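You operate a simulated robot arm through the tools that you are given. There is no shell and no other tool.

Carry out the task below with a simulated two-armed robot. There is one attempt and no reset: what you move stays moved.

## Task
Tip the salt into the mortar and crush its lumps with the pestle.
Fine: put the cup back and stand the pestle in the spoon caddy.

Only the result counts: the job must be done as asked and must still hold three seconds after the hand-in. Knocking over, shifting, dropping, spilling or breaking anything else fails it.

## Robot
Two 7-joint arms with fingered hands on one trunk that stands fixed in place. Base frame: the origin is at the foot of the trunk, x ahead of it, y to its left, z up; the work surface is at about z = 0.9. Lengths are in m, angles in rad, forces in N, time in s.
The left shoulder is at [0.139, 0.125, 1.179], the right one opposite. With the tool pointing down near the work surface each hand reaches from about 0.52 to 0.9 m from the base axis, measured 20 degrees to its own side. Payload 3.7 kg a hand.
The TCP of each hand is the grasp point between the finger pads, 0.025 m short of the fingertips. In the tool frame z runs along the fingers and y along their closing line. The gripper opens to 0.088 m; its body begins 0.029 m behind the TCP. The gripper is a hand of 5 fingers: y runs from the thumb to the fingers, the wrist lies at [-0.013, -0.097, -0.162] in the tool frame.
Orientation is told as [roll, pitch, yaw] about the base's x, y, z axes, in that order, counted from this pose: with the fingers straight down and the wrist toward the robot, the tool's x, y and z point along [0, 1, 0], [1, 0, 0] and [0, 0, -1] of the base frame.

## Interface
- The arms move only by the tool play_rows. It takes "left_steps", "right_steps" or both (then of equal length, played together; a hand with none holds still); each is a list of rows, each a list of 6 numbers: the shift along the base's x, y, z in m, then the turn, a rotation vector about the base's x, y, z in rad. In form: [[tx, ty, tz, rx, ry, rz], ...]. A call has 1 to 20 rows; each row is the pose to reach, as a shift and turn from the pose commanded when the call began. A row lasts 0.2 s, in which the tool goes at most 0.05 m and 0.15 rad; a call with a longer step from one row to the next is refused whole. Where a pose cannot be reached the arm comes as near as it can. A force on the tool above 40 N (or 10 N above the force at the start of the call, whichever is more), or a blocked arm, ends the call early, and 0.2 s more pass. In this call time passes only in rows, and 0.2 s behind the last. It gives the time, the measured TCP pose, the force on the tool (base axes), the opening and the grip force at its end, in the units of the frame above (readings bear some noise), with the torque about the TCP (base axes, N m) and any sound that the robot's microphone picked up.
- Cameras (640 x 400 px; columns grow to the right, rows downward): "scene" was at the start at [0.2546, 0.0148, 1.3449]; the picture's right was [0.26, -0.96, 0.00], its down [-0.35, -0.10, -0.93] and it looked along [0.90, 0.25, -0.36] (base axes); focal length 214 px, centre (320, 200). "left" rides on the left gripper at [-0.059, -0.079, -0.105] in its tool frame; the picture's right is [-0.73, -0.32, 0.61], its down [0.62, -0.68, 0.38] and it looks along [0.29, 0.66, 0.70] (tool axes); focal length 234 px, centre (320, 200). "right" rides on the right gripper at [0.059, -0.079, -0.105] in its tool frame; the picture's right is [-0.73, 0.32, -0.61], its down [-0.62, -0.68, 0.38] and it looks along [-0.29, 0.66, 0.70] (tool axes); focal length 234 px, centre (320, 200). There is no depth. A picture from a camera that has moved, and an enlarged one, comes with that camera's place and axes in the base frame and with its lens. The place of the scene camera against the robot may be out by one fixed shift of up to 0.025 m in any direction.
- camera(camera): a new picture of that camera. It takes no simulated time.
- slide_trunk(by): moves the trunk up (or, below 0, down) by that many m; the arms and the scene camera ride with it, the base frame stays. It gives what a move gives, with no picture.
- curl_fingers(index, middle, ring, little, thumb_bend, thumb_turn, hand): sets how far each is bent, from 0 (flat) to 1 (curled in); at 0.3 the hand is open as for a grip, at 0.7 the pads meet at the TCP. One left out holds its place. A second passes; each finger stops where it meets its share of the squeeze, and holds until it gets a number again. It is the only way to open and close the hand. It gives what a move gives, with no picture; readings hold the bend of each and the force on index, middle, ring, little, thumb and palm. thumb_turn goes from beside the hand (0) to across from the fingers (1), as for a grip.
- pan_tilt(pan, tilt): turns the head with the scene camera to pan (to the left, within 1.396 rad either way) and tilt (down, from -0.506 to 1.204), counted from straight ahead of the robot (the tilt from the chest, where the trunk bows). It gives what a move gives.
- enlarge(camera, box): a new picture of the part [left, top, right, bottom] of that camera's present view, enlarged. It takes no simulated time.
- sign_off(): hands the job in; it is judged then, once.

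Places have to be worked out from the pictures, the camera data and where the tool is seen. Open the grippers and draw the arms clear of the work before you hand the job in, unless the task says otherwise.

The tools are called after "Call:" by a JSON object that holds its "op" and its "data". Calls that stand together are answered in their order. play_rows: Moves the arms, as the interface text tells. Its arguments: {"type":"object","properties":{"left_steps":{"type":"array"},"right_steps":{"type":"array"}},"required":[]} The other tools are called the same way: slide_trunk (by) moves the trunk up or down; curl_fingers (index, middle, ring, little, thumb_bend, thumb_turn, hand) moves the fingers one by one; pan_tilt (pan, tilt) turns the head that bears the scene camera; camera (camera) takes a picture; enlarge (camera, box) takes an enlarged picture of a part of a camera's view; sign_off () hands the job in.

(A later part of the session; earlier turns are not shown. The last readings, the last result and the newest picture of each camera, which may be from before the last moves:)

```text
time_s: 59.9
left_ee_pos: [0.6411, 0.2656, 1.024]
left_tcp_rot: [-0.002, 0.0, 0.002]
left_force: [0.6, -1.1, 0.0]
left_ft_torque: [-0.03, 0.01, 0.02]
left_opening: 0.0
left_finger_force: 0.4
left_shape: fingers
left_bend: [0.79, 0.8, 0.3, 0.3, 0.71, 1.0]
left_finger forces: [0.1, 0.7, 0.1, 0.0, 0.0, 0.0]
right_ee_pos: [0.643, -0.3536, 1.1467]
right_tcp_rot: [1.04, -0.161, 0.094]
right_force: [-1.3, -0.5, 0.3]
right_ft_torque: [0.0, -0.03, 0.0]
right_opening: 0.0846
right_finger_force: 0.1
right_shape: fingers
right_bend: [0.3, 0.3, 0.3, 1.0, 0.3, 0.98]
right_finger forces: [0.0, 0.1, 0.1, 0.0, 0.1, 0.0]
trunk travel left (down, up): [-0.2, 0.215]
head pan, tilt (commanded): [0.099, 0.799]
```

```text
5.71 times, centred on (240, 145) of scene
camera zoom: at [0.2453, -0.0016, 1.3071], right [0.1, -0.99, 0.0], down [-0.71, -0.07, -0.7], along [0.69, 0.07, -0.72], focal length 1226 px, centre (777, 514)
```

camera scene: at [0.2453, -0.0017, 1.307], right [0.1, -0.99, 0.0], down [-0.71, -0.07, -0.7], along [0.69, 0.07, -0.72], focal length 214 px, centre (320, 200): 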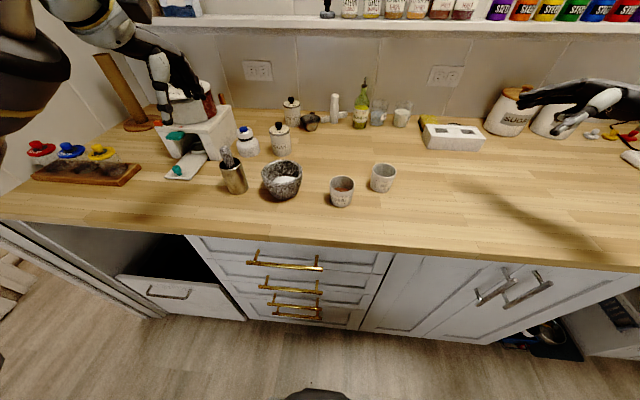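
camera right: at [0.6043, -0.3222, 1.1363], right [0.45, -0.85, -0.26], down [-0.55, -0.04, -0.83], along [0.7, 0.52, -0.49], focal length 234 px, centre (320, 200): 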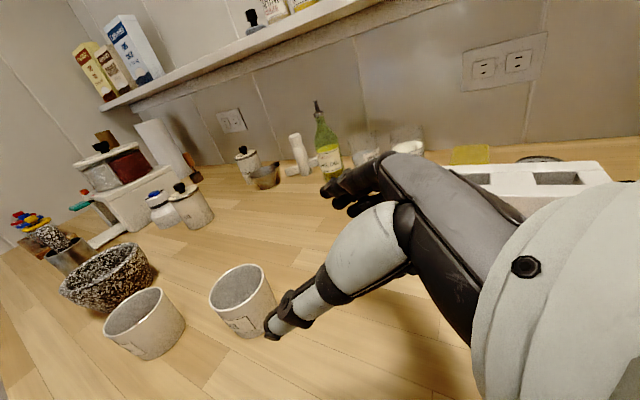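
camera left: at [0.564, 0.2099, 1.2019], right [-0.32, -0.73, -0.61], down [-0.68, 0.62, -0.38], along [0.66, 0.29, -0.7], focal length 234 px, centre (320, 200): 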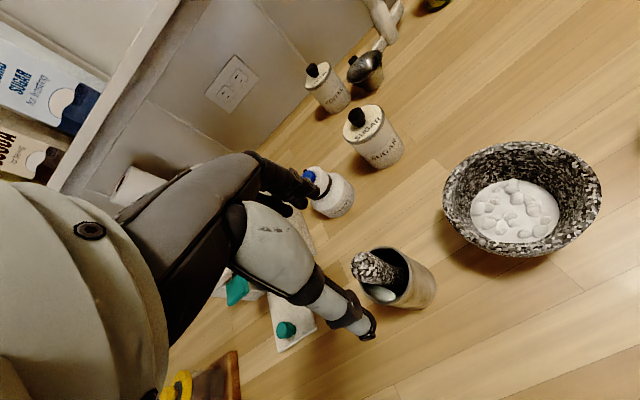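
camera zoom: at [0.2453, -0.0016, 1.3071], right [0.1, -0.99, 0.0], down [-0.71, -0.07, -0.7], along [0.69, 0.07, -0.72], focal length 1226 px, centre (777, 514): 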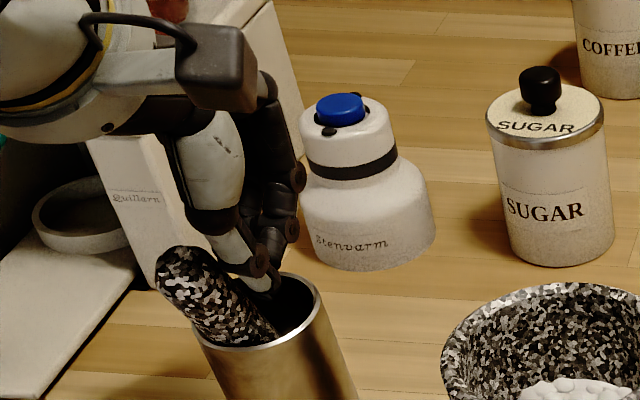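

The pestle squeezed out sideways toward +y and now leans against the caddy's left rim, still inside. I reopen the fingers and look again.

Call:
{"op": "curl_fingers", "data": {"hand": "left", "index": 0.3, "middle": 0.3, "thumb_bend": 0.3}}

Call:
{"op": "enlarge", "data": {"camera": "left", "box": [230, 140, 450, 340]}}

Call:
{"op": "enlarge", "data": {"camera": "scene", "box": [200, 110, 280, 180]}}

```text
time_s: 60.9
left_ee_pos: [0.6412, 0.2653, 1.0244]
left_tcp_rot: [0.001, -0.001, 0.0]
left_force: [-0.6, -0.8, 0.0]
left_ft_torque: [0.03, -0.01, 0.0]
left_opening: 0.0844
left_finger_force: 0.0
left_shape: fingers
left_bend: [0.3, 0.3, 0.3, 0.3, 0.3, 0.98]
left_finger forces: [0.0, 0.0, 0.1, 0.0, 0.0, 0.0]
right_ee_pos: [0.6413, -0.3528, 1.1468]
right_tcp_rot: [1.039, -0.161, 0.092]
right_force: [0.5, -1.3, 0.3]
right_ft_torque: [0.0, -0.01, -0.01]
right_opening: 0.0843
right_finger_force: 0.0
right_shape: fingers
right_bend: [0.3, 0.3, 0.3, 1.0, 0.3, 0.98]
right_finger forces: [0.0, 0.0, 0.0, 0.0, 0.0, 0.0]
trunk travel left (down, up): [-0.2, 0.215]
head pan, tilt (commanded): [0.099, 0.799]
```

```text
2.00 times, centred on (340, 240) of left
camera zoom: at [0.5615, 0.2071, 1.1285], right [-0.32, -0.73, -0.61], down [-0.68, 0.62, -0.38], along [0.66, 0.29, -0.7], focal length 468 px, centre (280, 120)
```

zoom: 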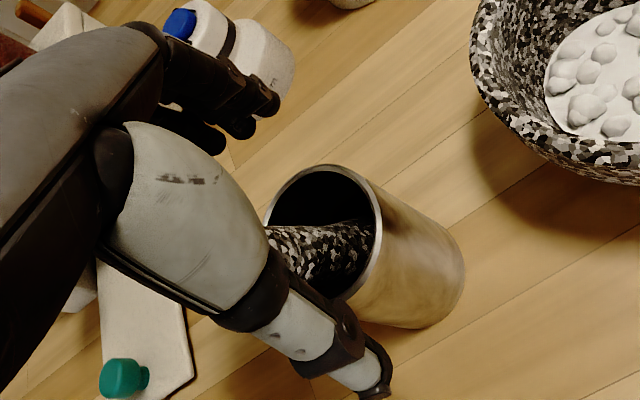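

```text
5.71 times, centred on (240, 145) of scene
camera zoom: at [0.2452, -0.0016, 1.3071], right [0.1, -0.99, 0.0], down [-0.71, -0.07, -0.7], along [0.69, 0.07, -0.72], focal length 1226 px, centre (777, 514)
```

zoom: 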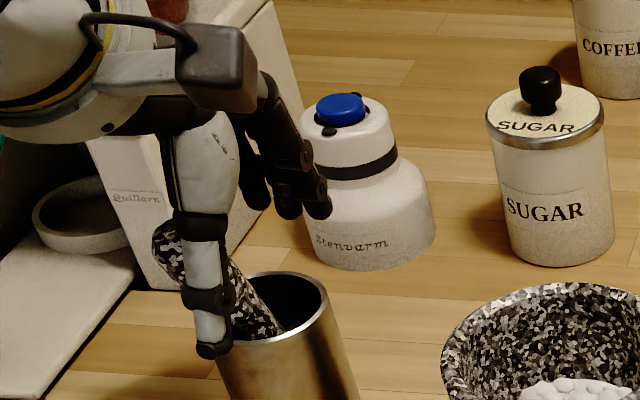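

The caddy has not moved. I raise the left hand straight up to see the leaning pestle freely.

Call:
{"op": "play_rows", "data": {"left_steps": [[0, 0, 0.025, 0, 0, 0], [0, 0, 0.05, 0, 0, 0], [-0.01, -0.005, 0.08, 0, 0, 0], [-0.03, -0.01, 0.11, 0, 0, 0], [-0.05, -0.015, 0.13, 0, 0, 0]]}}

Call:
{"op": "enlarge", "data": {"camera": "left", "box": [320, 180, 460, 290]}}

Call:
{"op": "enlarge", "data": {"camera": "scene", "box": [200, 110, 280, 200]}}

Call:
{"op": "camera", "data": {"camera": "left"}}

```text
time_s: 62.0
left_ee_pos: [0.5895, 0.2497, 1.1526]
left_tcp_rot: [0.002, -0.001, 0.0]
left_force: [-0.2, -0.8, -0.6]
left_ft_torque: [0.01, -0.02, 0.02]
left_opening: 0.0846
left_finger_force: 0.0
left_shape: fingers
left_bend: [0.3, 0.3, 0.3, 0.3, 0.3, 0.98]
left_finger forces: [0.0, 0.1, 0.0, 0.1, 0.1, 0.0]
right_ee_pos: [0.6428, -0.3532, 1.1467]
right_tcp_rot: [1.04, -0.164, 0.092]
right_force: [0.2, -0.2, -0.4]
right_ft_torque: [-0.01, 0.05, 0.02]
right_opening: 0.0846
right_finger_force: 0.0
right_shape: fingers
right_bend: [0.3, 0.3, 0.3, 1.0, 0.3, 0.98]
right_finger forces: [0.1, 0.0, 0.1, 0.1, 0.0, 0.0]
trunk travel left (down, up): [-0.2, 0.215]
head pan, tilt (commanded): [0.099, 0.799]
```

```text
3.64 times, centred on (390, 235) of left
camera zoom: at [0.5101, 0.1907, 1.2577], right [-0.32, -0.73, -0.61], down [-0.68, 0.62, -0.38], along [0.66, 0.29, -0.7], focal length 852 px, centre (66, 73)
```

zoom: 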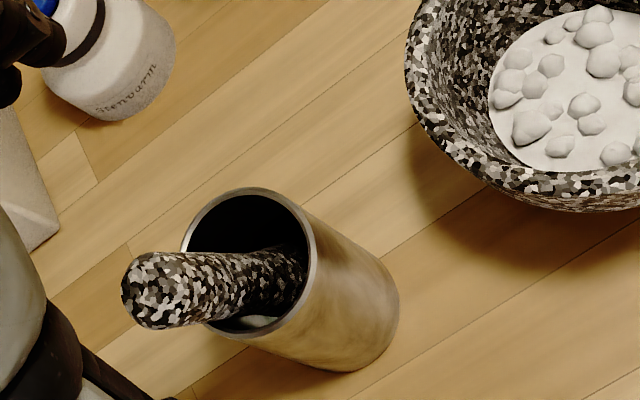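

```text
4.44 times, centred on (240, 155) of scene
camera zoom: at [0.2448, -0.0017, 1.3072], right [0.1, -0.99, 0.0], down [-0.71, -0.07, -0.7], along [0.69, 0.07, -0.72], focal length 953 px, centre (676, 400)
```

zoom: 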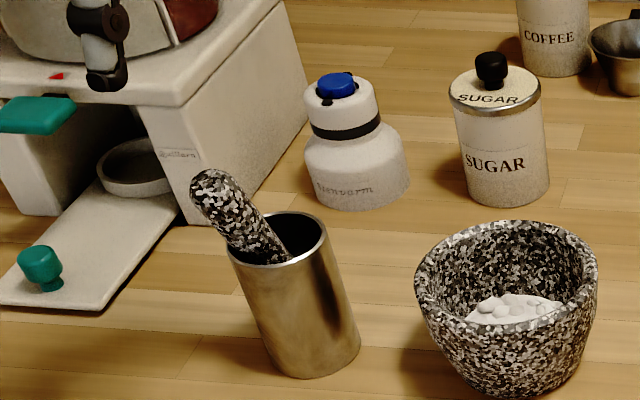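

```text
taken
camera left: at [0.5101, 0.1907, 1.2577], right [-0.32, -0.73, -0.61], down [-0.68, 0.62, -0.38], along [0.66, 0.29, -0.7], focal length 234 px, centre (320, 200)
```

left: 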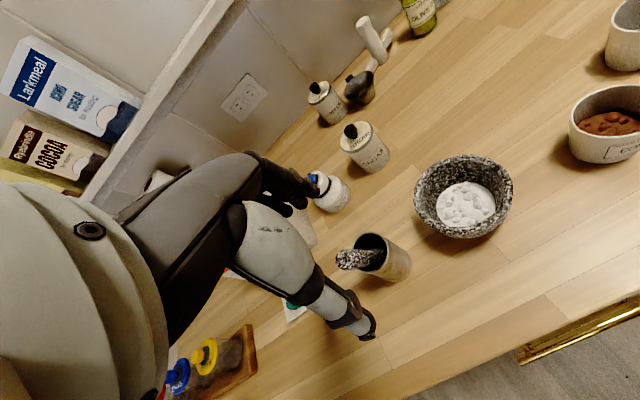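

The pestle now leans about 16° toward +y, its cap centre near (0.635, 0.294, 1.02). I'll tilt the left hand by the same angle and line the TCP up exactly on the pestle axis this time, first 8 cm out along that axis.

Call:
{"op": "play_rows", "data": {"left_steps": [[0.01, 0.02, 0.0, -0.07, 0, 0], [0.02, 0.04, -0.01, -0.14, 0, 0], [0.033, 0.055, -0.03, -0.21, 0, 0], [0.043, 0.066, -0.053, -0.275, 0, 0]]}}

Call:
{"op": "camera", "data": {"camera": "left"}}

Call:
{"op": "enlarge", "data": {"camera": "left", "box": [290, 180, 450, 310]}}

Call:
{"op": "enlarge", "data": {"camera": "scene", "box": [180, 80, 300, 190]}}

```text
time_s: 63.0
left_ee_pos: [0.6345, 0.3167, 1.1008]
left_tcp_rot: [-0.278, -0.001, 0.001]
left_force: [-0.1, 0.1, 0.4]
left_ft_torque: [0.04, 0.04, -0.01]
left_opening: 0.0846
left_finger_force: 0.2
left_shape: fingers
left_bend: [0.3, 0.3, 0.3, 0.3, 0.3, 0.98]
left_finger forces: [0.1, 0.0, 0.1, 0.1, 0.0, 0.1]
right_ee_pos: [0.6418, -0.3519, 1.1464]
right_tcp_rot: [1.04, -0.162, 0.091]
right_force: [-0.1, 0.1, 0.8]
right_ft_torque: [0.0, 0.0, -0.01]
right_opening: 0.0845
right_finger_force: 0.1
right_shape: fingers
right_bend: [0.3, 0.3, 0.3, 1.0, 0.3, 0.98]
right_finger forces: [0.0, 0.0, 0.0, 0.0, 0.2, 0.0]
trunk travel left (down, up): [-0.2, 0.215]
head pan, tilt (commanded): [0.099, 0.799]
```

```text
taken
camera left: at [0.5552, 0.2896, 1.217], right [-0.32, -0.86, -0.39], down [-0.68, 0.49, -0.54], along [0.66, 0.09, -0.75], focal length 234 px, centre (320, 200)
```

left: 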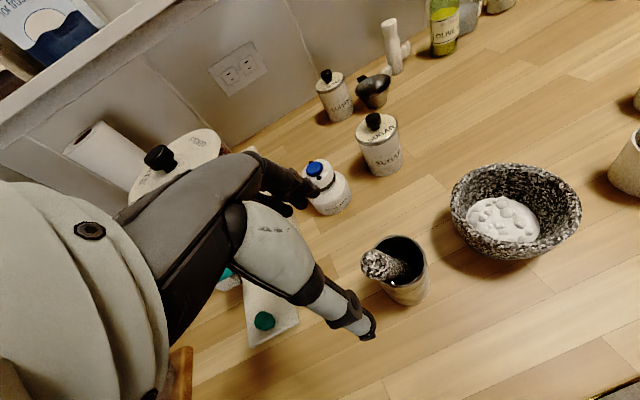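

```text
3.08 times, centred on (370, 245) of left
camera zoom: at [0.5552, 0.2896, 1.217], right [-0.32, -0.86, -0.39], down [-0.68, 0.49, -0.54], along [0.66, 0.09, -0.75], focal length 720 px, centre (166, 62)
```

zoom: 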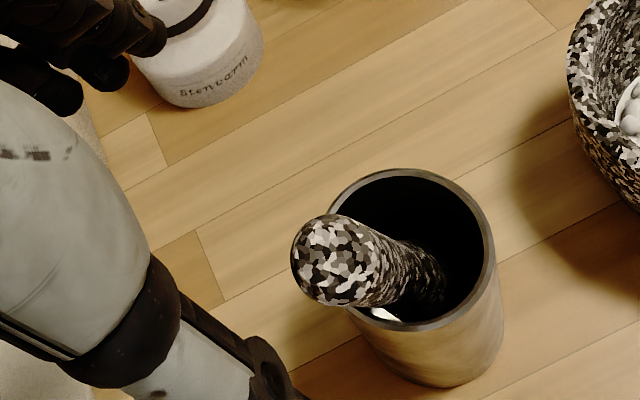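

```text
3.64 times, centred on (240, 135) of scene
camera zoom: at [0.2455, -0.0013, 1.307], right [0.1, -0.99, 0.0], down [-0.71, -0.07, -0.7], along [0.69, 0.07, -0.72], focal length 780 px, centre (611, 436)
```

zoom: 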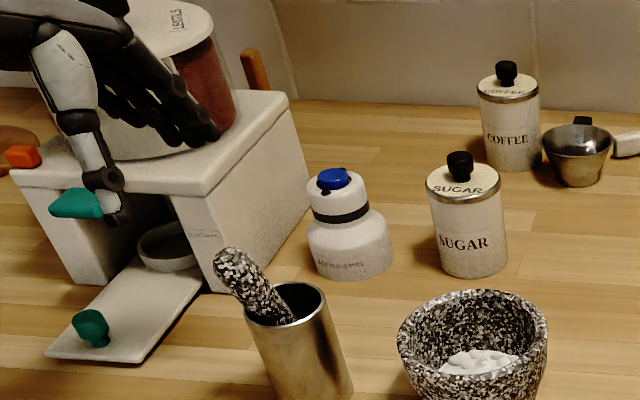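

Alignment is within 2 mm. I descend along the pestle axis by 6 cm with that small correction, then check again.

Call:
{"op": "play_rows", "data": {"left_steps": [[-0.001, -0.007, -0.024, 0, 0, 0], [-0.002, -0.012, -0.043, 0, 0, 0], [-0.002, -0.0173, -0.0577, 0, 0, 0]]}}

Call:
{"op": "enlarge", "data": {"camera": "left", "box": [230, 140, 430, 320]}}

Call:
{"op": "enlarge", "data": {"camera": "scene", "box": [190, 100, 290, 190]}}

```text
time_s: 63.9
left_ee_pos: [0.6338, 0.3003, 1.044]
left_tcp_rot: [-0.277, 0.0, 0.002]
left_force: [-0.3, -0.5, 0.3]
left_ft_torque: [0.02, 0.0, 0.02]
left_opening: 0.0845
left_finger_force: 0.1
left_shape: fingers
left_bend: [0.3, 0.3, 0.3, 0.3, 0.3, 0.98]
left_finger forces: [0.0, 0.0, 0.1, 0.0, 0.0, 0.0]
right_ee_pos: [0.6425, -0.3517, 1.1466]
right_tcp_rot: [1.04, -0.163, 0.09]
right_force: [0.3, 0.3, -0.5]
right_ft_torque: [-0.03, -0.01, -0.02]
right_opening: 0.0847
right_finger_force: 0.0
right_shape: fingers
right_bend: [0.3, 0.3, 0.3, 1.0, 0.3, 0.98]
right_finger forces: [0.0, 0.1, 0.0, 0.1, 0.0, 0.0]
trunk travel left (down, up): [-0.2, 0.215]
head pan, tilt (commanded): [0.099, 0.799]
```

```text
2.22 times, centred on (330, 230) of left
camera zoom: at [0.5523, 0.2725, 1.1586], right [-0.32, -0.86, -0.39], down [-0.68, 0.5, -0.54], along [0.66, 0.09, -0.75], focal length 520 px, centre (298, 133)
```

zoom: 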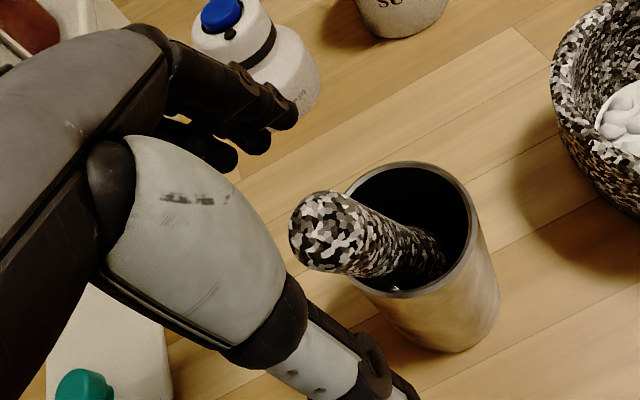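

```text
4.44 times, centred on (240, 145) of scene
camera zoom: at [0.2454, -0.0016, 1.307], right [0.1, -0.99, 0.0], down [-0.71, -0.07, -0.7], along [0.69, 0.07, -0.72], focal length 953 px, centre (676, 444)
```

zoom: 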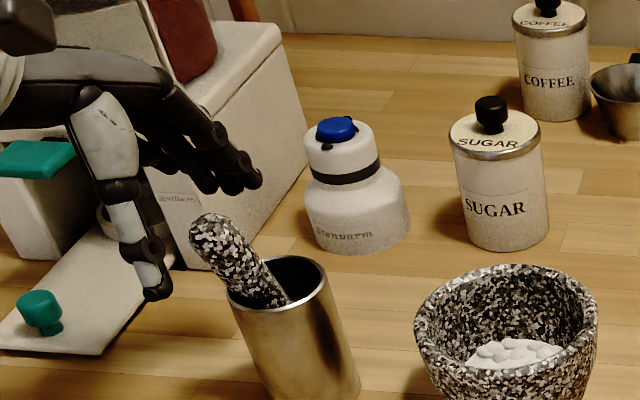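

Three left-camera views agree on the cap at (0.6345, 0.2937, 1.0185), so the tool axis is on the pestle within ~1–2 mm. I go down the last 2.3 cm along the axis.

Call:
{"op": "play_rows", "data": {"left_steps": [[0.0005, -0.003, -0.011, 0, 0, 0], [0.0005, -0.0063, -0.0225, 0, 0, 0]]}}

Call:
{"op": "enlarge", "data": {"camera": "left", "box": [230, 140, 430, 320]}}

Call:
{"op": "enlarge", "data": {"camera": "scene", "box": [190, 100, 290, 190]}}

```text
time_s: 64.5
left_ee_pos: [0.6335, 0.2937, 1.0207]
left_tcp_rot: [-0.276, -0.002, 0.002]
left_force: [0.1, -0.7, -0.1]
left_ft_torque: [0.03, 0.04, -0.01]
left_opening: 0.0845
left_finger_force: 0.0
left_shape: fingers
left_bend: [0.3, 0.3, 0.3, 0.3, 0.3, 0.98]
left_finger forces: [0.0, 0.1, 0.1, 0.0, 0.1, 0.0]
right_ee_pos: [0.6435, -0.354, 1.1475]
right_tcp_rot: [1.04, -0.163, 0.094]
right_force: [0.5, 0.4, 0.4]
right_ft_torque: [-0.02, 0.02, 0.05]
right_opening: 0.0843
right_finger_force: 0.0
right_shape: fingers
right_bend: [0.3, 0.3, 0.3, 1.0, 0.3, 0.98]
right_finger forces: [0.1, 0.0, 0.0, 0.0, 0.1, 0.0]
trunk travel left (down, up): [-0.2, 0.215]
head pan, tilt (commanded): [0.099, 0.799]
```

```text
2.22 times, centred on (330, 230) of left
camera zoom: at [0.5541, 0.2656, 1.1362], right [-0.32, -0.86, -0.39], down [-0.68, 0.5, -0.54], along [0.66, 0.09, -0.75], focal length 520 px, centre (298, 133)
```

zoom: 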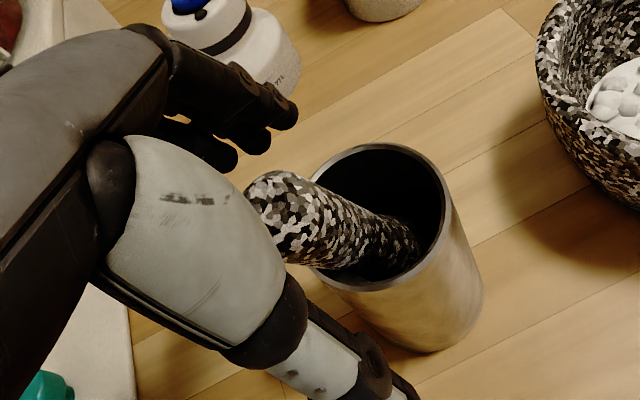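

```text
4.44 times, centred on (240, 145) of scene
camera zoom: at [0.2452, -0.0016, 1.3071], right [0.1, -0.99, 0.0], down [-0.71, -0.07, -0.7], along [0.69, 0.07, -0.72], focal length 953 px, centre (676, 444)
```

zoom: 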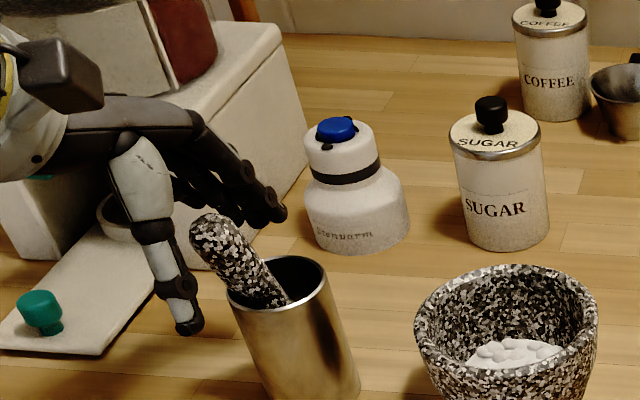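

Looking at the failed grip's forces (thumb against middle, index idle), the thumb lines up with the index finger at tool x≈-0.004, so a straight thumb–index pinch is the stable one. I shift the hand 2.5 mm so the pestle lies on that line and pinch with index and thumb only.

Call:
{"op": "play_rows", "data": {"left_steps": [[0.001, 0.0025, -0.001, 0, 0, 0]]}}

Call:
{"op": "curl_fingers", "data": {"hand": "left", "index": 0.58, "thumb_bend": 0.58, "thumb_turn": 1.0}}

Call:
{"op": "enlarge", "data": {"camera": "left", "box": [230, 140, 430, 320]}}

Call:
{"op": "enlarge", "data": {"camera": "scene", "box": [190, 100, 290, 190]}}

```text
time_s: 64.8
left_ee_pos: [0.6339, 0.2958, 1.0196]
left_tcp_rot: [-0.275, 0.001, 0.0]
left_force: [0.0, 0.2, 0.0]
left_ft_torque: [0.04, 0.0, -0.02]
left_opening: 0.0845
left_finger_force: 0.0
left_shape: fingers
left_bend: [0.3, 0.3, 0.3, 0.3, 0.3, 0.98]
left_finger forces: [0.0, 0.0, 0.1, 0.0, 0.0, 0.1]
right_ee_pos: [0.6434, -0.3521, 1.1461]
right_tcp_rot: [1.04, -0.163, 0.093]
right_force: [-0.7, 0.3, -0.1]
right_ft_torque: [-0.02, 0.01, 0.03]
right_opening: 0.0841
right_finger_force: 0.1
right_shape: fingers
right_bend: [0.3, 0.3, 0.3, 1.0, 0.3, 0.98]
right_finger forces: [0.0, 0.0, 0.0, 0.1, 0.0, 0.0]
trunk travel left (down, up): [-0.2, 0.215]
head pan, tilt (commanded): [0.099, 0.799]
```

```text
time_s: 65.8
left_ee_pos: [0.6342, 0.2967, 1.0191]
left_tcp_rot: [-0.275, 0.0, 0.0]
left_force: [-0.8, 0.7, -0.3]
left_ft_torque: [0.01, 0.0, -0.01]
left_opening: 0.0271
left_finger_force: 0.0
left_shape: fingers
left_bend: [0.57, 0.3, 0.3, 0.3, 0.57, 1.0]
left_finger forces: [0.2, 0.0, 0.1, 0.0, 0.1, 0.0]
right_ee_pos: [0.6425, -0.3521, 1.1473]
right_tcp_rot: [1.042, -0.163, 0.093]
right_force: [-0.4, -0.4, 0.2]
right_ft_torque: [-0.01, 0.0, 0.0]
right_opening: 0.0847
right_finger_force: 0.1
right_shape: fingers
right_bend: [0.3, 0.3, 0.3, 1.0, 0.3, 0.98]
right_finger forces: [0.1, 0.1, 0.1, 0.1, 0.0, 0.0]
trunk travel left (down, up): [-0.2, 0.215]
head pan, tilt (commanded): [0.099, 0.799]
```

```text
2.22 times, centred on (330, 230) of left
camera zoom: at [0.5545, 0.2677, 1.1351], right [-0.32, -0.86, -0.39], down [-0.68, 0.5, -0.54], along [0.66, 0.09, -0.75], focal length 520 px, centre (298, 133)
```

zoom: 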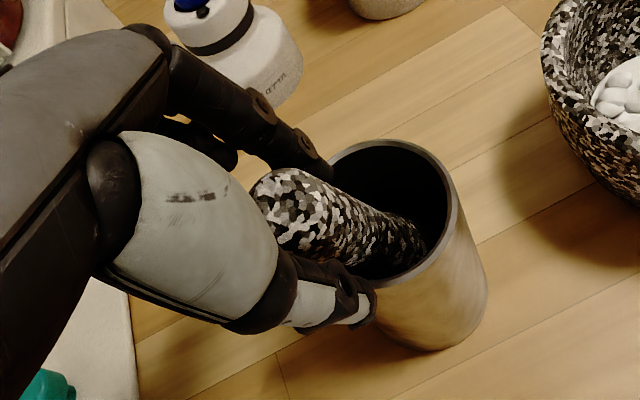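

```text
4.44 times, centred on (240, 145) of scene
camera zoom: at [0.2452, -0.0016, 1.3071], right [0.1, -0.99, 0.0], down [-0.71, -0.07, -0.7], along [0.69, 0.07, -0.72], focal length 953 px, centre (676, 444)
```

zoom: 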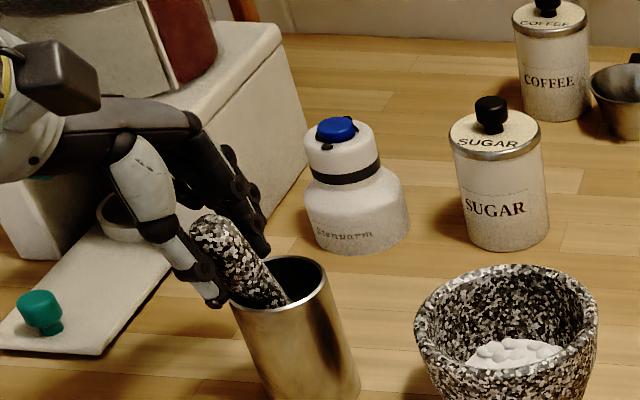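

Thumb and index now bracket the pestle symmetrically on its axis. I squeeze.

Call:
{"op": "curl_fingers", "data": {"hand": "left", "index": 0.64, "thumb_bend": 0.64}}

Call:
{"op": "enlarge", "data": {"camera": "left", "box": [230, 140, 430, 320]}}

Call:
{"op": "enlarge", "data": {"camera": "scene", "box": [190, 100, 290, 190]}}

```text
time_s: 66.8
left_ee_pos: [0.633, 0.2958, 1.0195]
left_tcp_rot: [-0.277, 0.0, 0.0]
left_force: [0.7, 0.2, -0.8]
left_ft_torque: [0.0, -0.04, 0.0]
left_opening: 0.0193
left_finger_force: 2.4
left_shape: fingers
left_bend: [0.6, 0.3, 0.3, 0.3, 0.61, 1.0]
left_finger forces: [2.4, 0.1, 0.1, 0.0, 2.0, 0.0]
right_ee_pos: [0.6427, -0.3521, 1.1468]
right_tcp_rot: [1.04, -0.161, 0.093]
right_force: [-0.4, 0.2, -1.1]
right_ft_torque: [-0.04, -0.01, 0.02]
right_opening: 0.0847
right_finger_force: 0.1
right_shape: fingers
right_bend: [0.3, 0.3, 0.3, 1.0, 0.3, 0.98]
right_finger forces: [0.0, 0.0, 0.0, 0.0, 0.0, 0.0]
trunk travel left (down, up): [-0.2, 0.215]
head pan, tilt (commanded): [0.099, 0.799]
```

```text
2.22 times, centred on (330, 230) of left
camera zoom: at [0.5546, 0.2676, 1.1351], right [-0.32, -0.86, -0.39], down [-0.68, 0.5, -0.54], along [0.66, 0.09, -0.75], focal length 520 px, centre (298, 133)
```

zoom: 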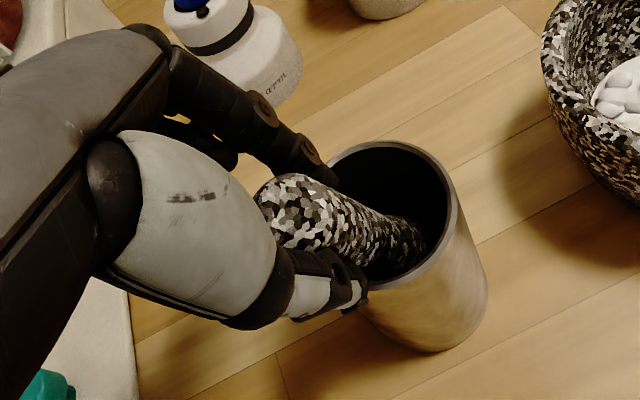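

```text
4.44 times, centred on (240, 145) of scene
camera zoom: at [0.2453, -0.0016, 1.3071], right [0.1, -0.99, 0.0], down [-0.71, -0.07, -0.7], along [0.69, 0.07, -0.72], focal length 953 px, centre (676, 444)
```

zoom: 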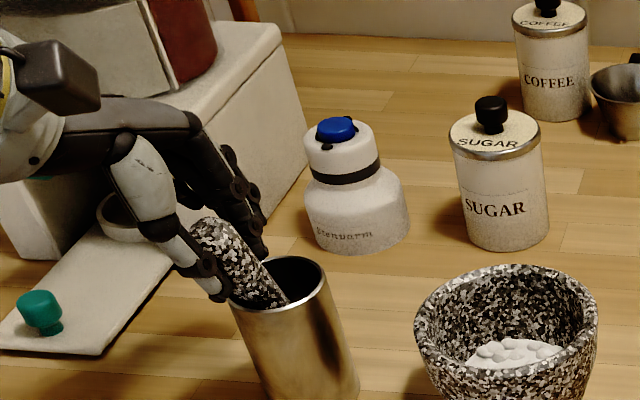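

Index and thumb now press evenly at about 2 N with the pestle still in line. I tighten further.

Call:
{"op": "curl_fingers", "data": {"hand": "left", "index": 0.68, "thumb_bend": 0.68}}

Call:
{"op": "enlarge", "data": {"camera": "left", "box": [230, 140, 430, 320]}}

```text
time_s: 67.8
left_ee_pos: [0.6347, 0.2954, 1.0193]
left_tcp_rot: [-0.277, -0.001, 0.001]
left_force: [0.4, 0.1, -0.1]
left_ft_torque: [-0.02, -0.07, 0.01]
left_opening: 0.0179
left_finger_force: 3.8
left_shape: fingers
left_bend: [0.6, 0.3, 0.3, 0.3, 0.63, 1.0]
left_finger forces: [4.4, 0.0, 0.1, 0.0, 4.1, 0.0]
right_ee_pos: [0.643, -0.3525, 1.1471]
right_tcp_rot: [1.039, -0.163, 0.093]
right_force: [0.4, -0.4, -0.2]
right_ft_torque: [-0.01, -0.02, 0.03]
right_opening: 0.0844
right_finger_force: 0.1
right_shape: fingers
right_bend: [0.3, 0.3, 0.3, 1.0, 0.3, 0.98]
right_finger forces: [0.1, 0.0, 0.0, 0.1, 0.1, 0.0]
trunk travel left (down, up): [-0.2, 0.215]
head pan, tilt (commanded): [0.099, 0.799]
```

```text
2.22 times, centred on (330, 230) of left
camera zoom: at [0.5546, 0.2677, 1.1351], right [-0.32, -0.86, -0.39], down [-0.68, 0.5, -0.54], along [0.66, 0.09, -0.75], focal length 520 px, centre (298, 133)
```

zoom: 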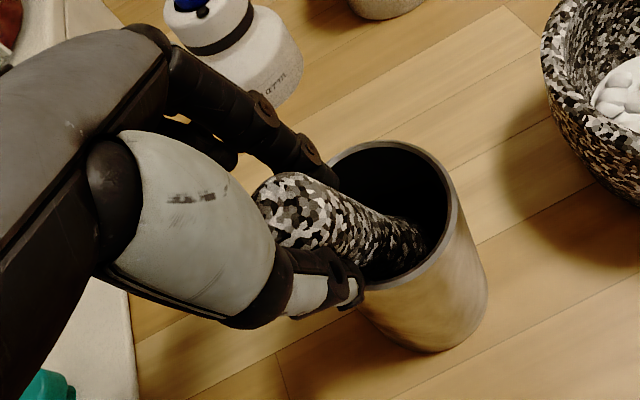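

Stable at 4 N. I tighten once more, then lift along the pestle axis.

Call:
{"op": "curl_fingers", "data": {"hand": "left", "index": 0.8, "thumb_bend": 0.8}}

Call:
{"op": "enlarge", "data": {"camera": "left", "box": [230, 140, 430, 320]}}

```text
time_s: 68.8
left_ee_pos: [0.6347, 0.2955, 1.0196]
left_tcp_rot: [-0.276, 0.001, 0.0]
left_force: [-0.6, -0.2, -0.8]
left_ft_torque: [0.02, 0.02, 0.03]
left_opening: 0.0158
left_finger_force: 11.4
left_shape: fingers
left_bend: [0.56, 0.3, 0.3, 0.3, 0.69, 1.0]
left_finger forces: [11.5, 0.0, 0.1, 0.0, 11.2, 0.0]
right_ee_pos: [0.6423, -0.3521, 1.1471]
right_tcp_rot: [1.04, -0.163, 0.093]
right_force: [0.6, -0.5, 0.4]
right_ft_torque: [0.01, 0.01, -0.02]
right_opening: 0.0847
right_finger_force: 0.1
right_shape: fingers
right_bend: [0.3, 0.3, 0.3, 1.0, 0.3, 0.98]
right_finger forces: [0.1, 0.0, 0.1, 0.1, 0.0, 0.0]
trunk travel left (down, up): [-0.2, 0.215]
head pan, tilt (commanded): [0.099, 0.799]
```

```text
2.22 times, centred on (330, 230) of left
camera zoom: at [0.5547, 0.2677, 1.1349], right [-0.32, -0.86, -0.39], down [-0.68, 0.5, -0.54], along [0.66, 0.09, -0.75], focal length 520 px, centre (298, 133)
```

zoom: 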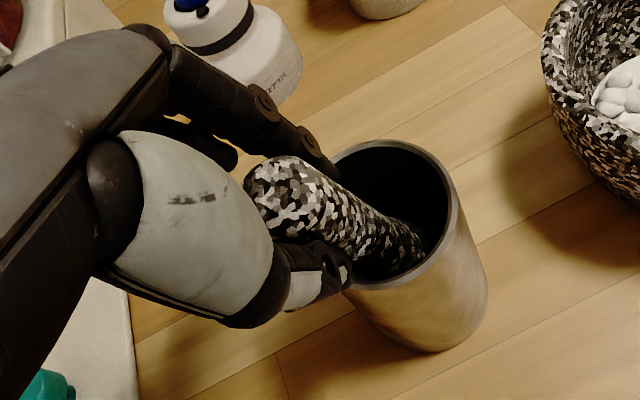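

The grip is firm at 11 N. I lift slowly along the pestle's axis, easing slightly away from the rim it leans on.

Call:
{"op": "play_rows", "data": {"left_steps": [[0, 0.001, 0.008, 0, 0, 0], [0, 0.004, 0.02, 0, 0, 0], [0, 0.007, 0.035, 0, 0, 0]]}}

Call:
{"op": "enlarge", "data": {"camera": "left", "box": [230, 140, 430, 320]}}

Call:
{"op": "enlarge", "data": {"camera": "scene", "box": [190, 90, 290, 190]}}

```text
time_s: 69.7
left_ee_pos: [0.6327, 0.3033, 1.0545]
left_tcp_rot: [-0.276, 0.001, 0.003]
left_force: [0.3, -0.3, -1.6]
left_ft_torque: [0.01, -0.02, 0.0]
left_opening: 0.0156
left_finger_force: 11.7
left_shape: fingers
left_bend: [0.56, 0.3, 0.3, 0.3, 0.69, 1.0]
left_finger forces: [11.4, 0.1, 0.1, 0.0, 11.3, 0.0]
right_ee_pos: [0.643, -0.353, 1.1467]
right_tcp_rot: [1.041, -0.165, 0.091]
right_force: [0.2, -0.3, 0.2]
right_ft_torque: [0.02, 0.01, -0.01]
right_opening: 0.0845
right_finger_force: 0.0
right_shape: fingers
right_bend: [0.3, 0.3, 0.3, 1.0, 0.3, 0.98]
right_finger forces: [0.0, 0.0, 0.0, 0.0, 0.1, 0.1]
trunk travel left (down, up): [-0.2, 0.215]
head pan, tilt (commanded): [0.099, 0.799]
```

```text
2.22 times, centred on (330, 230) of left
camera zoom: at [0.5538, 0.2751, 1.1704], right [-0.32, -0.86, -0.39], down [-0.68, 0.5, -0.54], along [0.66, 0.09, -0.75], focal length 520 px, centre (298, 133)
```

zoom: 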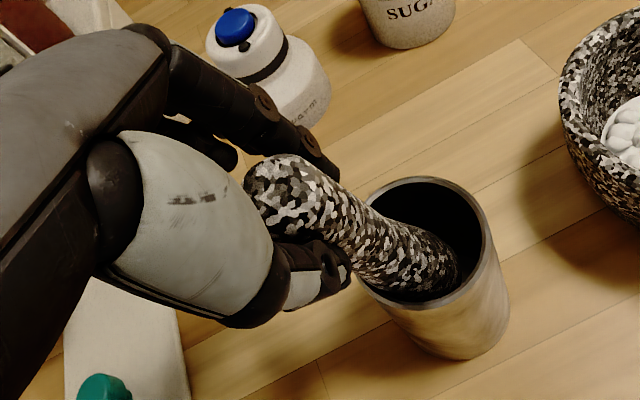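

```text
4.00 times, centred on (240, 140) of scene
camera zoom: at [0.2452, -0.0016, 1.3071], right [0.1, -0.99, 0.0], down [-0.71, -0.07, -0.7], along [0.69, 0.07, -0.72], focal length 858 px, centre (640, 440)
```

zoom: 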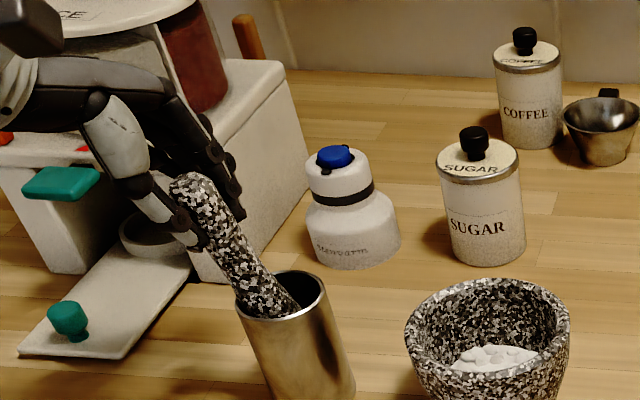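

The pestle slides out nicely and the caddy stays put. I keep lifting until its lower end clears the rim.

Call:
{"op": "play_rows", "data": {"left_steps": [[0, 0.005, 0.02, 0, 0, 0], [0, 0.01, 0.04, 0, 0, 0], [0, 0.015, 0.06, 0, 0, 0], [0, 0.02, 0.08, 0, 0, 0], [0, 0.022, 0.1, 0, 0, 0]]}}

Call:
{"op": "camera", "data": {"camera": "scene"}}

Call:
{"op": "enlarge", "data": {"camera": "scene", "box": [190, 60, 310, 190]}}

Call:
{"op": "enlarge", "data": {"camera": "left", "box": [230, 140, 470, 340]}}

```text
time_s: 70.8
left_ee_pos: [0.6326, 0.3233, 1.1545]
left_tcp_rot: [-0.275, 0.002, -0.001]
left_force: [0.0, 0.3, -3.0]
left_ft_torque: [0.03, 0.01, 0.01]
left_opening: 0.0155
left_finger_force: 11.5
left_shape: fingers
left_bend: [0.56, 0.3, 0.3, 0.3, 0.69, 1.0]
left_finger forces: [11.3, 0.0, 0.0, 0.1, 11.5, 0.0]
right_ee_pos: [0.6414, -0.3536, 1.1471]
right_tcp_rot: [1.041, -0.163, 0.091]
right_force: [-0.3, -0.5, -0.6]
right_ft_torque: [-0.04, 0.0, 0.0]
right_opening: 0.0845
right_finger_force: 0.0
right_shape: fingers
right_bend: [0.3, 0.3, 0.3, 1.0, 0.3, 0.98]
right_finger forces: [0.0, 0.0, 0.1, 0.0, 0.0, 0.0]
trunk travel left (down, up): [-0.2, 0.215]
head pan, tilt (commanded): [0.099, 0.799]
```

```text
taken
camera scene: at [0.2451, -0.0017, 1.3071], right [0.1, -0.99, 0.0], down [-0.71, -0.07, -0.7], along [0.69, 0.07, -0.72], focal length 214 px, centre (320, 200)
```

scene: 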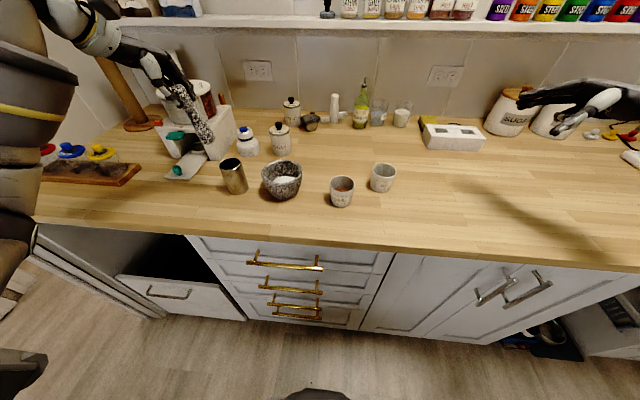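

```text
3.08 times, centred on (250, 125) of scene
camera zoom: at [0.2451, -0.0017, 1.3071], right [0.1, -0.99, 0.0], down [-0.71, -0.07, -0.7], along [0.69, 0.07, -0.72], focal length 660 px, centre (535, 431)
```

zoom: 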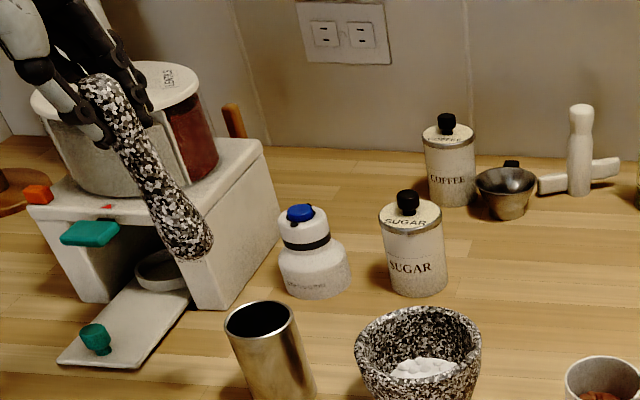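

```text
2.00 times, centred on (350, 240) of left
camera zoom: at [0.5534, 0.2956, 1.2711], right [-0.32, -0.86, -0.39], down [-0.68, 0.5, -0.54], along [0.66, 0.09, -0.75], focal length 468 px, centre (260, 120)
```

zoom: 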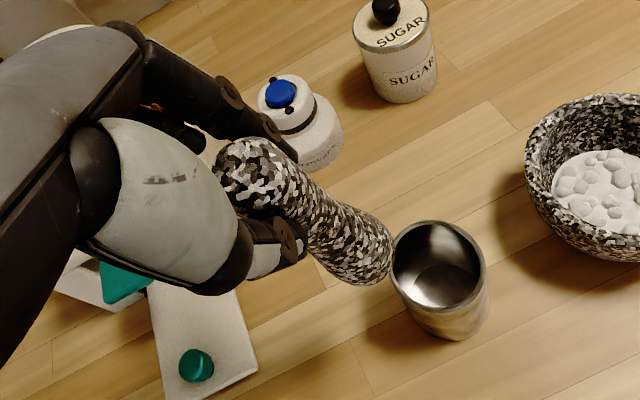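

The pestle is fully out (about 3 N) with a rounded, thicker working end roughly 0.12 m below the TCP; it tilts about 9° in this pose. I swing the hand upright by 0.157 rad to make it vertical and move it above the mortar centre (0.640, 0.147).

Call:
{"op": "play_rows", "data": {"left_steps": [[0, -0.035, 0.003, 0.032, 0, 0], [0, -0.07, 0.003, 0.063, 0, 0], [0.001, -0.105, 0.003, 0.095, 0, 0], [0.001, -0.14, 0.003, 0.126, 0, 0], [0.001, -0.172, 0.0, 0.157, 0, 0]]}}

Call:
{"op": "camera", "data": {"camera": "scene"}}

Call:
{"op": "enlarge", "data": {"camera": "scene", "box": [220, 70, 360, 210]}}

Call:
{"op": "enlarge", "data": {"camera": "left", "box": [230, 140, 470, 340]}}

```text
time_s: 72.0
left_ee_pos: [0.6334, 0.1514, 1.1521]
left_tcp_rot: [-0.116, 0.0, 0.002]
left_force: [-0.1, -1.0, -3.4]
left_ft_torque: [-0.01, 0.04, 0.03]
left_opening: 0.0155
left_finger_force: 11.2
left_shape: fingers
left_bend: [0.56, 0.3, 0.3, 0.3, 0.69, 1.0]
left_finger forces: [11.3, 0.0, 0.0, 0.0, 11.2, 0.0]
right_ee_pos: [0.6435, -0.3529, 1.1462]
right_tcp_rot: [1.04, -0.163, 0.093]
right_force: [0.3, 0.7, 0.4]
right_ft_torque: [0.03, 0.0, 0.01]
right_opening: 0.0846
right_finger_force: 0.1
right_shape: fingers
right_bend: [0.3, 0.3, 0.3, 1.0, 0.3, 0.98]
right_finger forces: [0.1, 0.0, 0.0, 0.0, 0.1, 0.1]
trunk travel left (down, up): [-0.2, 0.215]
head pan, tilt (commanded): [0.099, 0.799]
```

```text
taken
camera scene: at [0.2456, -0.0021, 1.307], right [0.1, -0.99, 0.0], down [-0.71, -0.07, -0.7], along [0.69, 0.07, -0.72], focal length 214 px, centre (320, 200)
```

scene: 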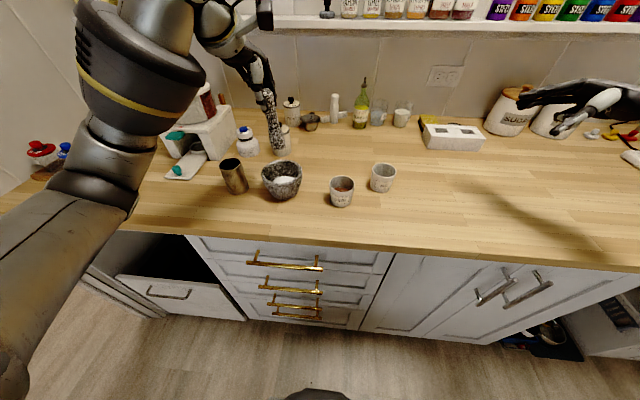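

```text
2.86 times, centred on (290, 140) of scene
camera zoom: at [0.2456, -0.0021, 1.307], right [0.1, -0.99, 0.0], down [-0.71, -0.07, -0.7], along [0.69, 0.07, -0.72], focal length 613 px, centre (406, 371)
```

zoom: 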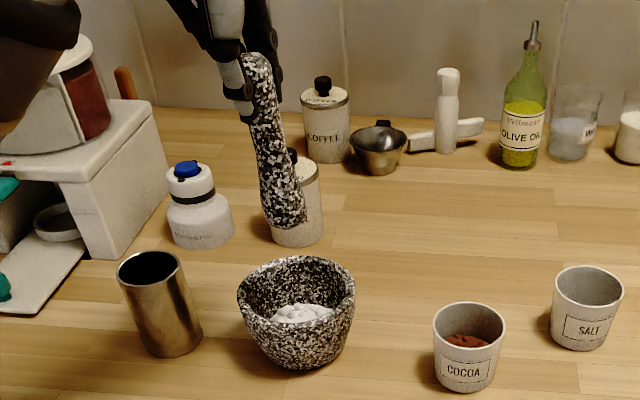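

```text
2.00 times, centred on (350, 240) of left
camera zoom: at [0.5531, 0.105, 1.2636], right [-0.32, -0.79, -0.52], down [-0.68, 0.57, -0.45], along [0.66, 0.21, -0.72], focal length 468 px, centre (260, 120)
```

zoom: 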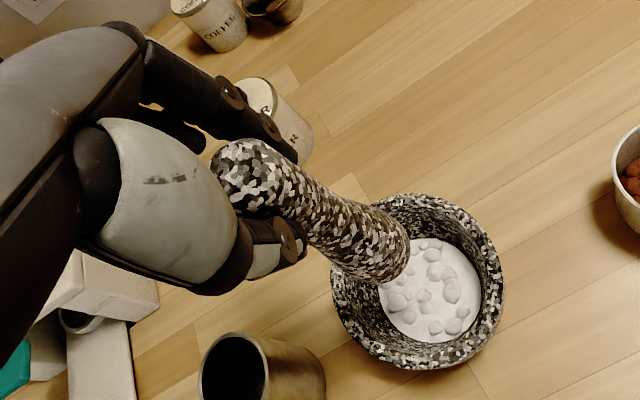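

The pestle hangs vertically over the mortar centre (end about (0.640, 0.144)). I lower it into the mortar to just above the salt.

Call:
{"op": "play_rows", "data": {"left_steps": [[0, 0.001, -0.03, 0, 0, 0], [0, 0.002, -0.055, 0, 0, 0], [0, 0.002, -0.072, 0, 0, 0]]}}

Call:
{"op": "enlarge", "data": {"camera": "left", "box": [230, 140, 470, 340]}}

Call:
{"op": "enlarge", "data": {"camera": "scene", "box": [220, 90, 340, 210]}}

```text
time_s: 72.8
left_ee_pos: [0.6333, 0.1536, 1.0831]
left_tcp_rot: [-0.118, -0.001, 0.0]
left_force: [-0.2, -0.4, -1.6]
left_ft_torque: [0.02, 0.03, 0.04]
left_opening: 0.0156
left_finger_force: 11.1
left_shape: fingers
left_bend: [0.56, 0.3, 0.3, 0.3, 0.69, 1.0]
left_finger forces: [11.3, 0.0, 0.0, 0.1, 11.3, 0.0]
right_ee_pos: [0.6428, -0.3518, 1.1465]
right_tcp_rot: [1.04, -0.16, 0.091]
right_force: [0.7, 0.5, -0.7]
right_ft_torque: [-0.02, -0.02, -0.01]
right_opening: 0.0849
right_finger_force: 0.1
right_shape: fingers
right_bend: [0.3, 0.3, 0.3, 1.0, 0.3, 0.98]
right_finger forces: [0.0, 0.0, 0.0, 0.0, 0.0, 0.0]
trunk travel left (down, up): [-0.2, 0.215]
head pan, tilt (commanded): [0.099, 0.799]
```

```text
2.00 times, centred on (350, 240) of left
camera zoom: at [0.5532, 0.1071, 1.1938], right [-0.32, -0.79, -0.52], down [-0.68, 0.57, -0.45], along [0.66, 0.21, -0.73], focal length 468 px, centre (260, 120)
```

zoom: 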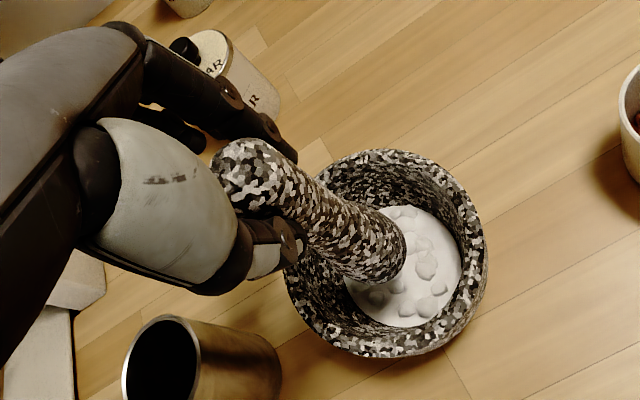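

```text
3.33 times, centred on (280, 150) of scene
camera zoom: at [0.2457, -0.0015, 1.307], right [0.1, -0.99, 0.0], down [-0.71, -0.07, -0.7], along [0.69, 0.07, -0.72], focal length 715 px, centre (453, 367)
```

zoom: 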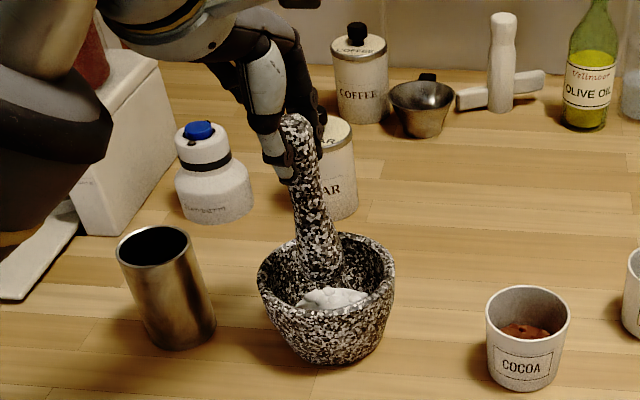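

The pestle end hangs over the salt centre. I lower it further in small steps until it meets the salt and lumps.

Call:
{"op": "play_rows", "data": {"left_steps": [[0, 0, -0.008, 0, 0, 0], [0, 0, -0.014, 0, 0, 0], [0, 0, -0.019, 0, 0, 0], [0, 0, -0.023, 0, 0, 0]]}}

Call:
{"op": "enlarge", "data": {"camera": "left", "box": [230, 140, 470, 340]}}

```text
time_s: 73.8
left_ee_pos: [0.6349, 0.1537, 1.0577]
left_tcp_rot: [-0.119, 0.001, 0.001]
left_force: [-0.2, -0.3, -2.6]
left_ft_torque: [0.01, 0.0, 0.0]
left_opening: 0.0154
left_finger_force: 11.6
left_shape: fingers
left_bend: [0.56, 0.3, 0.3, 0.3, 0.69, 1.0]
left_finger forces: [11.3, 0.0, 0.0, 0.0, 11.3, 0.0]
right_ee_pos: [0.6424, -0.3523, 1.1475]
right_tcp_rot: [1.04, -0.162, 0.093]
right_force: [-0.1, -0.1, -0.2]
right_ft_torque: [0.01, -0.03, -0.02]
right_opening: 0.0844
right_finger_force: 0.1
right_shape: fingers
right_bend: [0.3, 0.3, 0.3, 1.0, 0.3, 0.98]
right_finger forces: [0.0, 0.1, 0.0, 0.0, 0.0, 0.0]
trunk travel left (down, up): [-0.2, 0.215]
head pan, tilt (commanded): [0.099, 0.799]
```

```text
2.00 times, centred on (350, 240) of left
camera zoom: at [0.554, 0.1077, 1.1696], right [-0.32, -0.79, -0.52], down [-0.68, 0.57, -0.45], along [0.66, 0.21, -0.73], focal length 468 px, centre (260, 120)
```

zoom: 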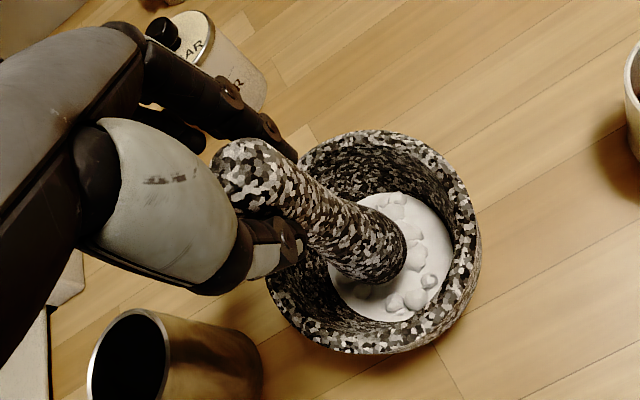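

No contact yet (force just the pestle's weight). I continue lowering.

Call:
{"op": "play_rows", "data": {"left_steps": [[0, 0, -0.004, 0, 0, 0], [0, 0, -0.008, 0, 0, 0], [0, 0, -0.012, 0, 0, 0]]}}

Call:
{"op": "enlarge", "data": {"camera": "left", "box": [230, 140, 470, 340]}}

```text
time_s: 74.7
left_ee_pos: [0.6341, 0.1551, 1.0465]
left_tcp_rot: [-0.117, -0.001, 0.001]
left_force: [-0.6, 0.5, -1.4]
left_ft_torque: [0.0, -0.02, 0.01]
left_opening: 0.0154
left_finger_force: 11.7
left_shape: fingers
left_bend: [0.56, 0.3, 0.3, 0.3, 0.69, 1.0]
left_finger forces: [11.3, 0.0, 0.0, 0.1, 11.3, 0.0]
right_ee_pos: [0.643, -0.3535, 1.1461]
right_tcp_rot: [1.04, -0.163, 0.093]
right_force: [0.0, -0.3, 0.9]
right_ft_torque: [0.02, -0.04, 0.02]
right_opening: 0.0846
right_finger_force: 0.1
right_shape: fingers
right_bend: [0.3, 0.3, 0.3, 1.0, 0.3, 0.98]
right_finger forces: [0.0, 0.1, 0.1, 0.0, 0.0, 0.0]
trunk travel left (down, up): [-0.2, 0.215]
head pan, tilt (commanded): [0.099, 0.799]
```

```text
2.00 times, centred on (350, 240) of left
camera zoom: at [0.5547, 0.1083, 1.1569], right [-0.32, -0.79, -0.52], down [-0.68, 0.57, -0.45], along [0.66, 0.21, -0.73], focal length 468 px, centre (260, 120)
```

zoom: 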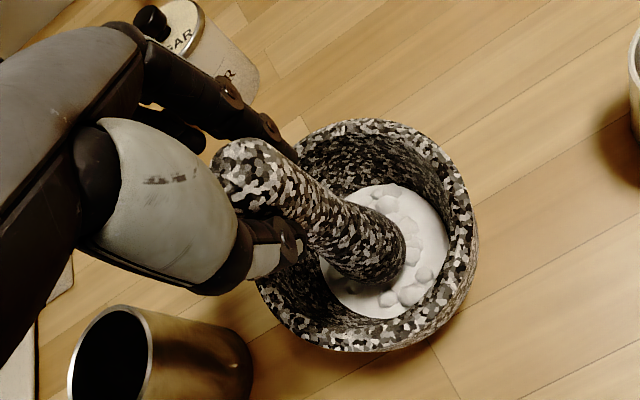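

Still only slight contact at most. I continue down another centimetre.

Call:
{"op": "play_rows", "data": {"left_steps": [[0, 0, -0.003, 0, 0, 0], [0, 0, -0.006, 0, 0, 0], [0, 0, -0.009, 0, 0, 0], [0, 0, -0.012, 0, 0, 0]]}}

Call:
{"op": "enlarge", "data": {"camera": "left", "box": [230, 140, 470, 340]}}

Call:
{"op": "enlarge", "data": {"camera": "scene", "box": [220, 90, 340, 210]}}

```text
time_s: 75.7
left_ee_pos: [0.6347, 0.1537, 1.0352]
left_tcp_rot: [-0.119, -0.001, 0.0]
left_force: [0.6, -0.2, -3.1]
left_ft_torque: [-0.01, -0.02, -0.02]
left_opening: 0.0155
left_finger_force: 11.7
left_shape: fingers
left_bend: [0.56, 0.3, 0.3, 0.3, 0.69, 1.0]
left_finger forces: [11.4, 0.0, 0.0, 0.1, 11.3, 0.1]
right_ee_pos: [0.6422, -0.3528, 1.147]
right_tcp_rot: [1.041, -0.162, 0.093]
right_force: [0.6, 0.1, -0.1]
right_ft_torque: [0.03, -0.02, -0.01]
right_opening: 0.0844
right_finger_force: 0.0
right_shape: fingers
right_bend: [0.3, 0.3, 0.3, 1.0, 0.3, 0.98]
right_finger forces: [0.0, 0.0, 0.0, 0.0, 0.0, 0.0]
trunk travel left (down, up): [-0.2, 0.215]
head pan, tilt (commanded): [0.099, 0.799]
```

```text
2.00 times, centred on (350, 240) of left
camera zoom: at [0.5549, 0.1075, 1.1456], right [-0.32, -0.79, -0.52], down [-0.68, 0.57, -0.45], along [0.66, 0.21, -0.73], focal length 468 px, centre (260, 120)
```

zoom: 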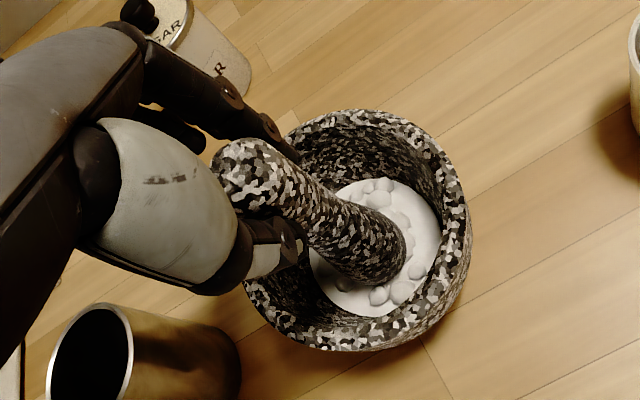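

```text
3.33 times, centred on (280, 150) of scene
camera zoom: at [0.2454, -0.0016, 1.307], right [0.1, -0.99, 0.0], down [-0.71, -0.07, -0.7], along [0.69, 0.07, -0.72], focal length 715 px, centre (453, 367)
```

zoom: 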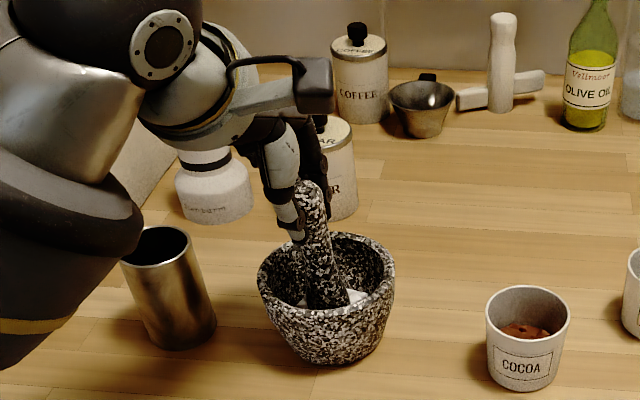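

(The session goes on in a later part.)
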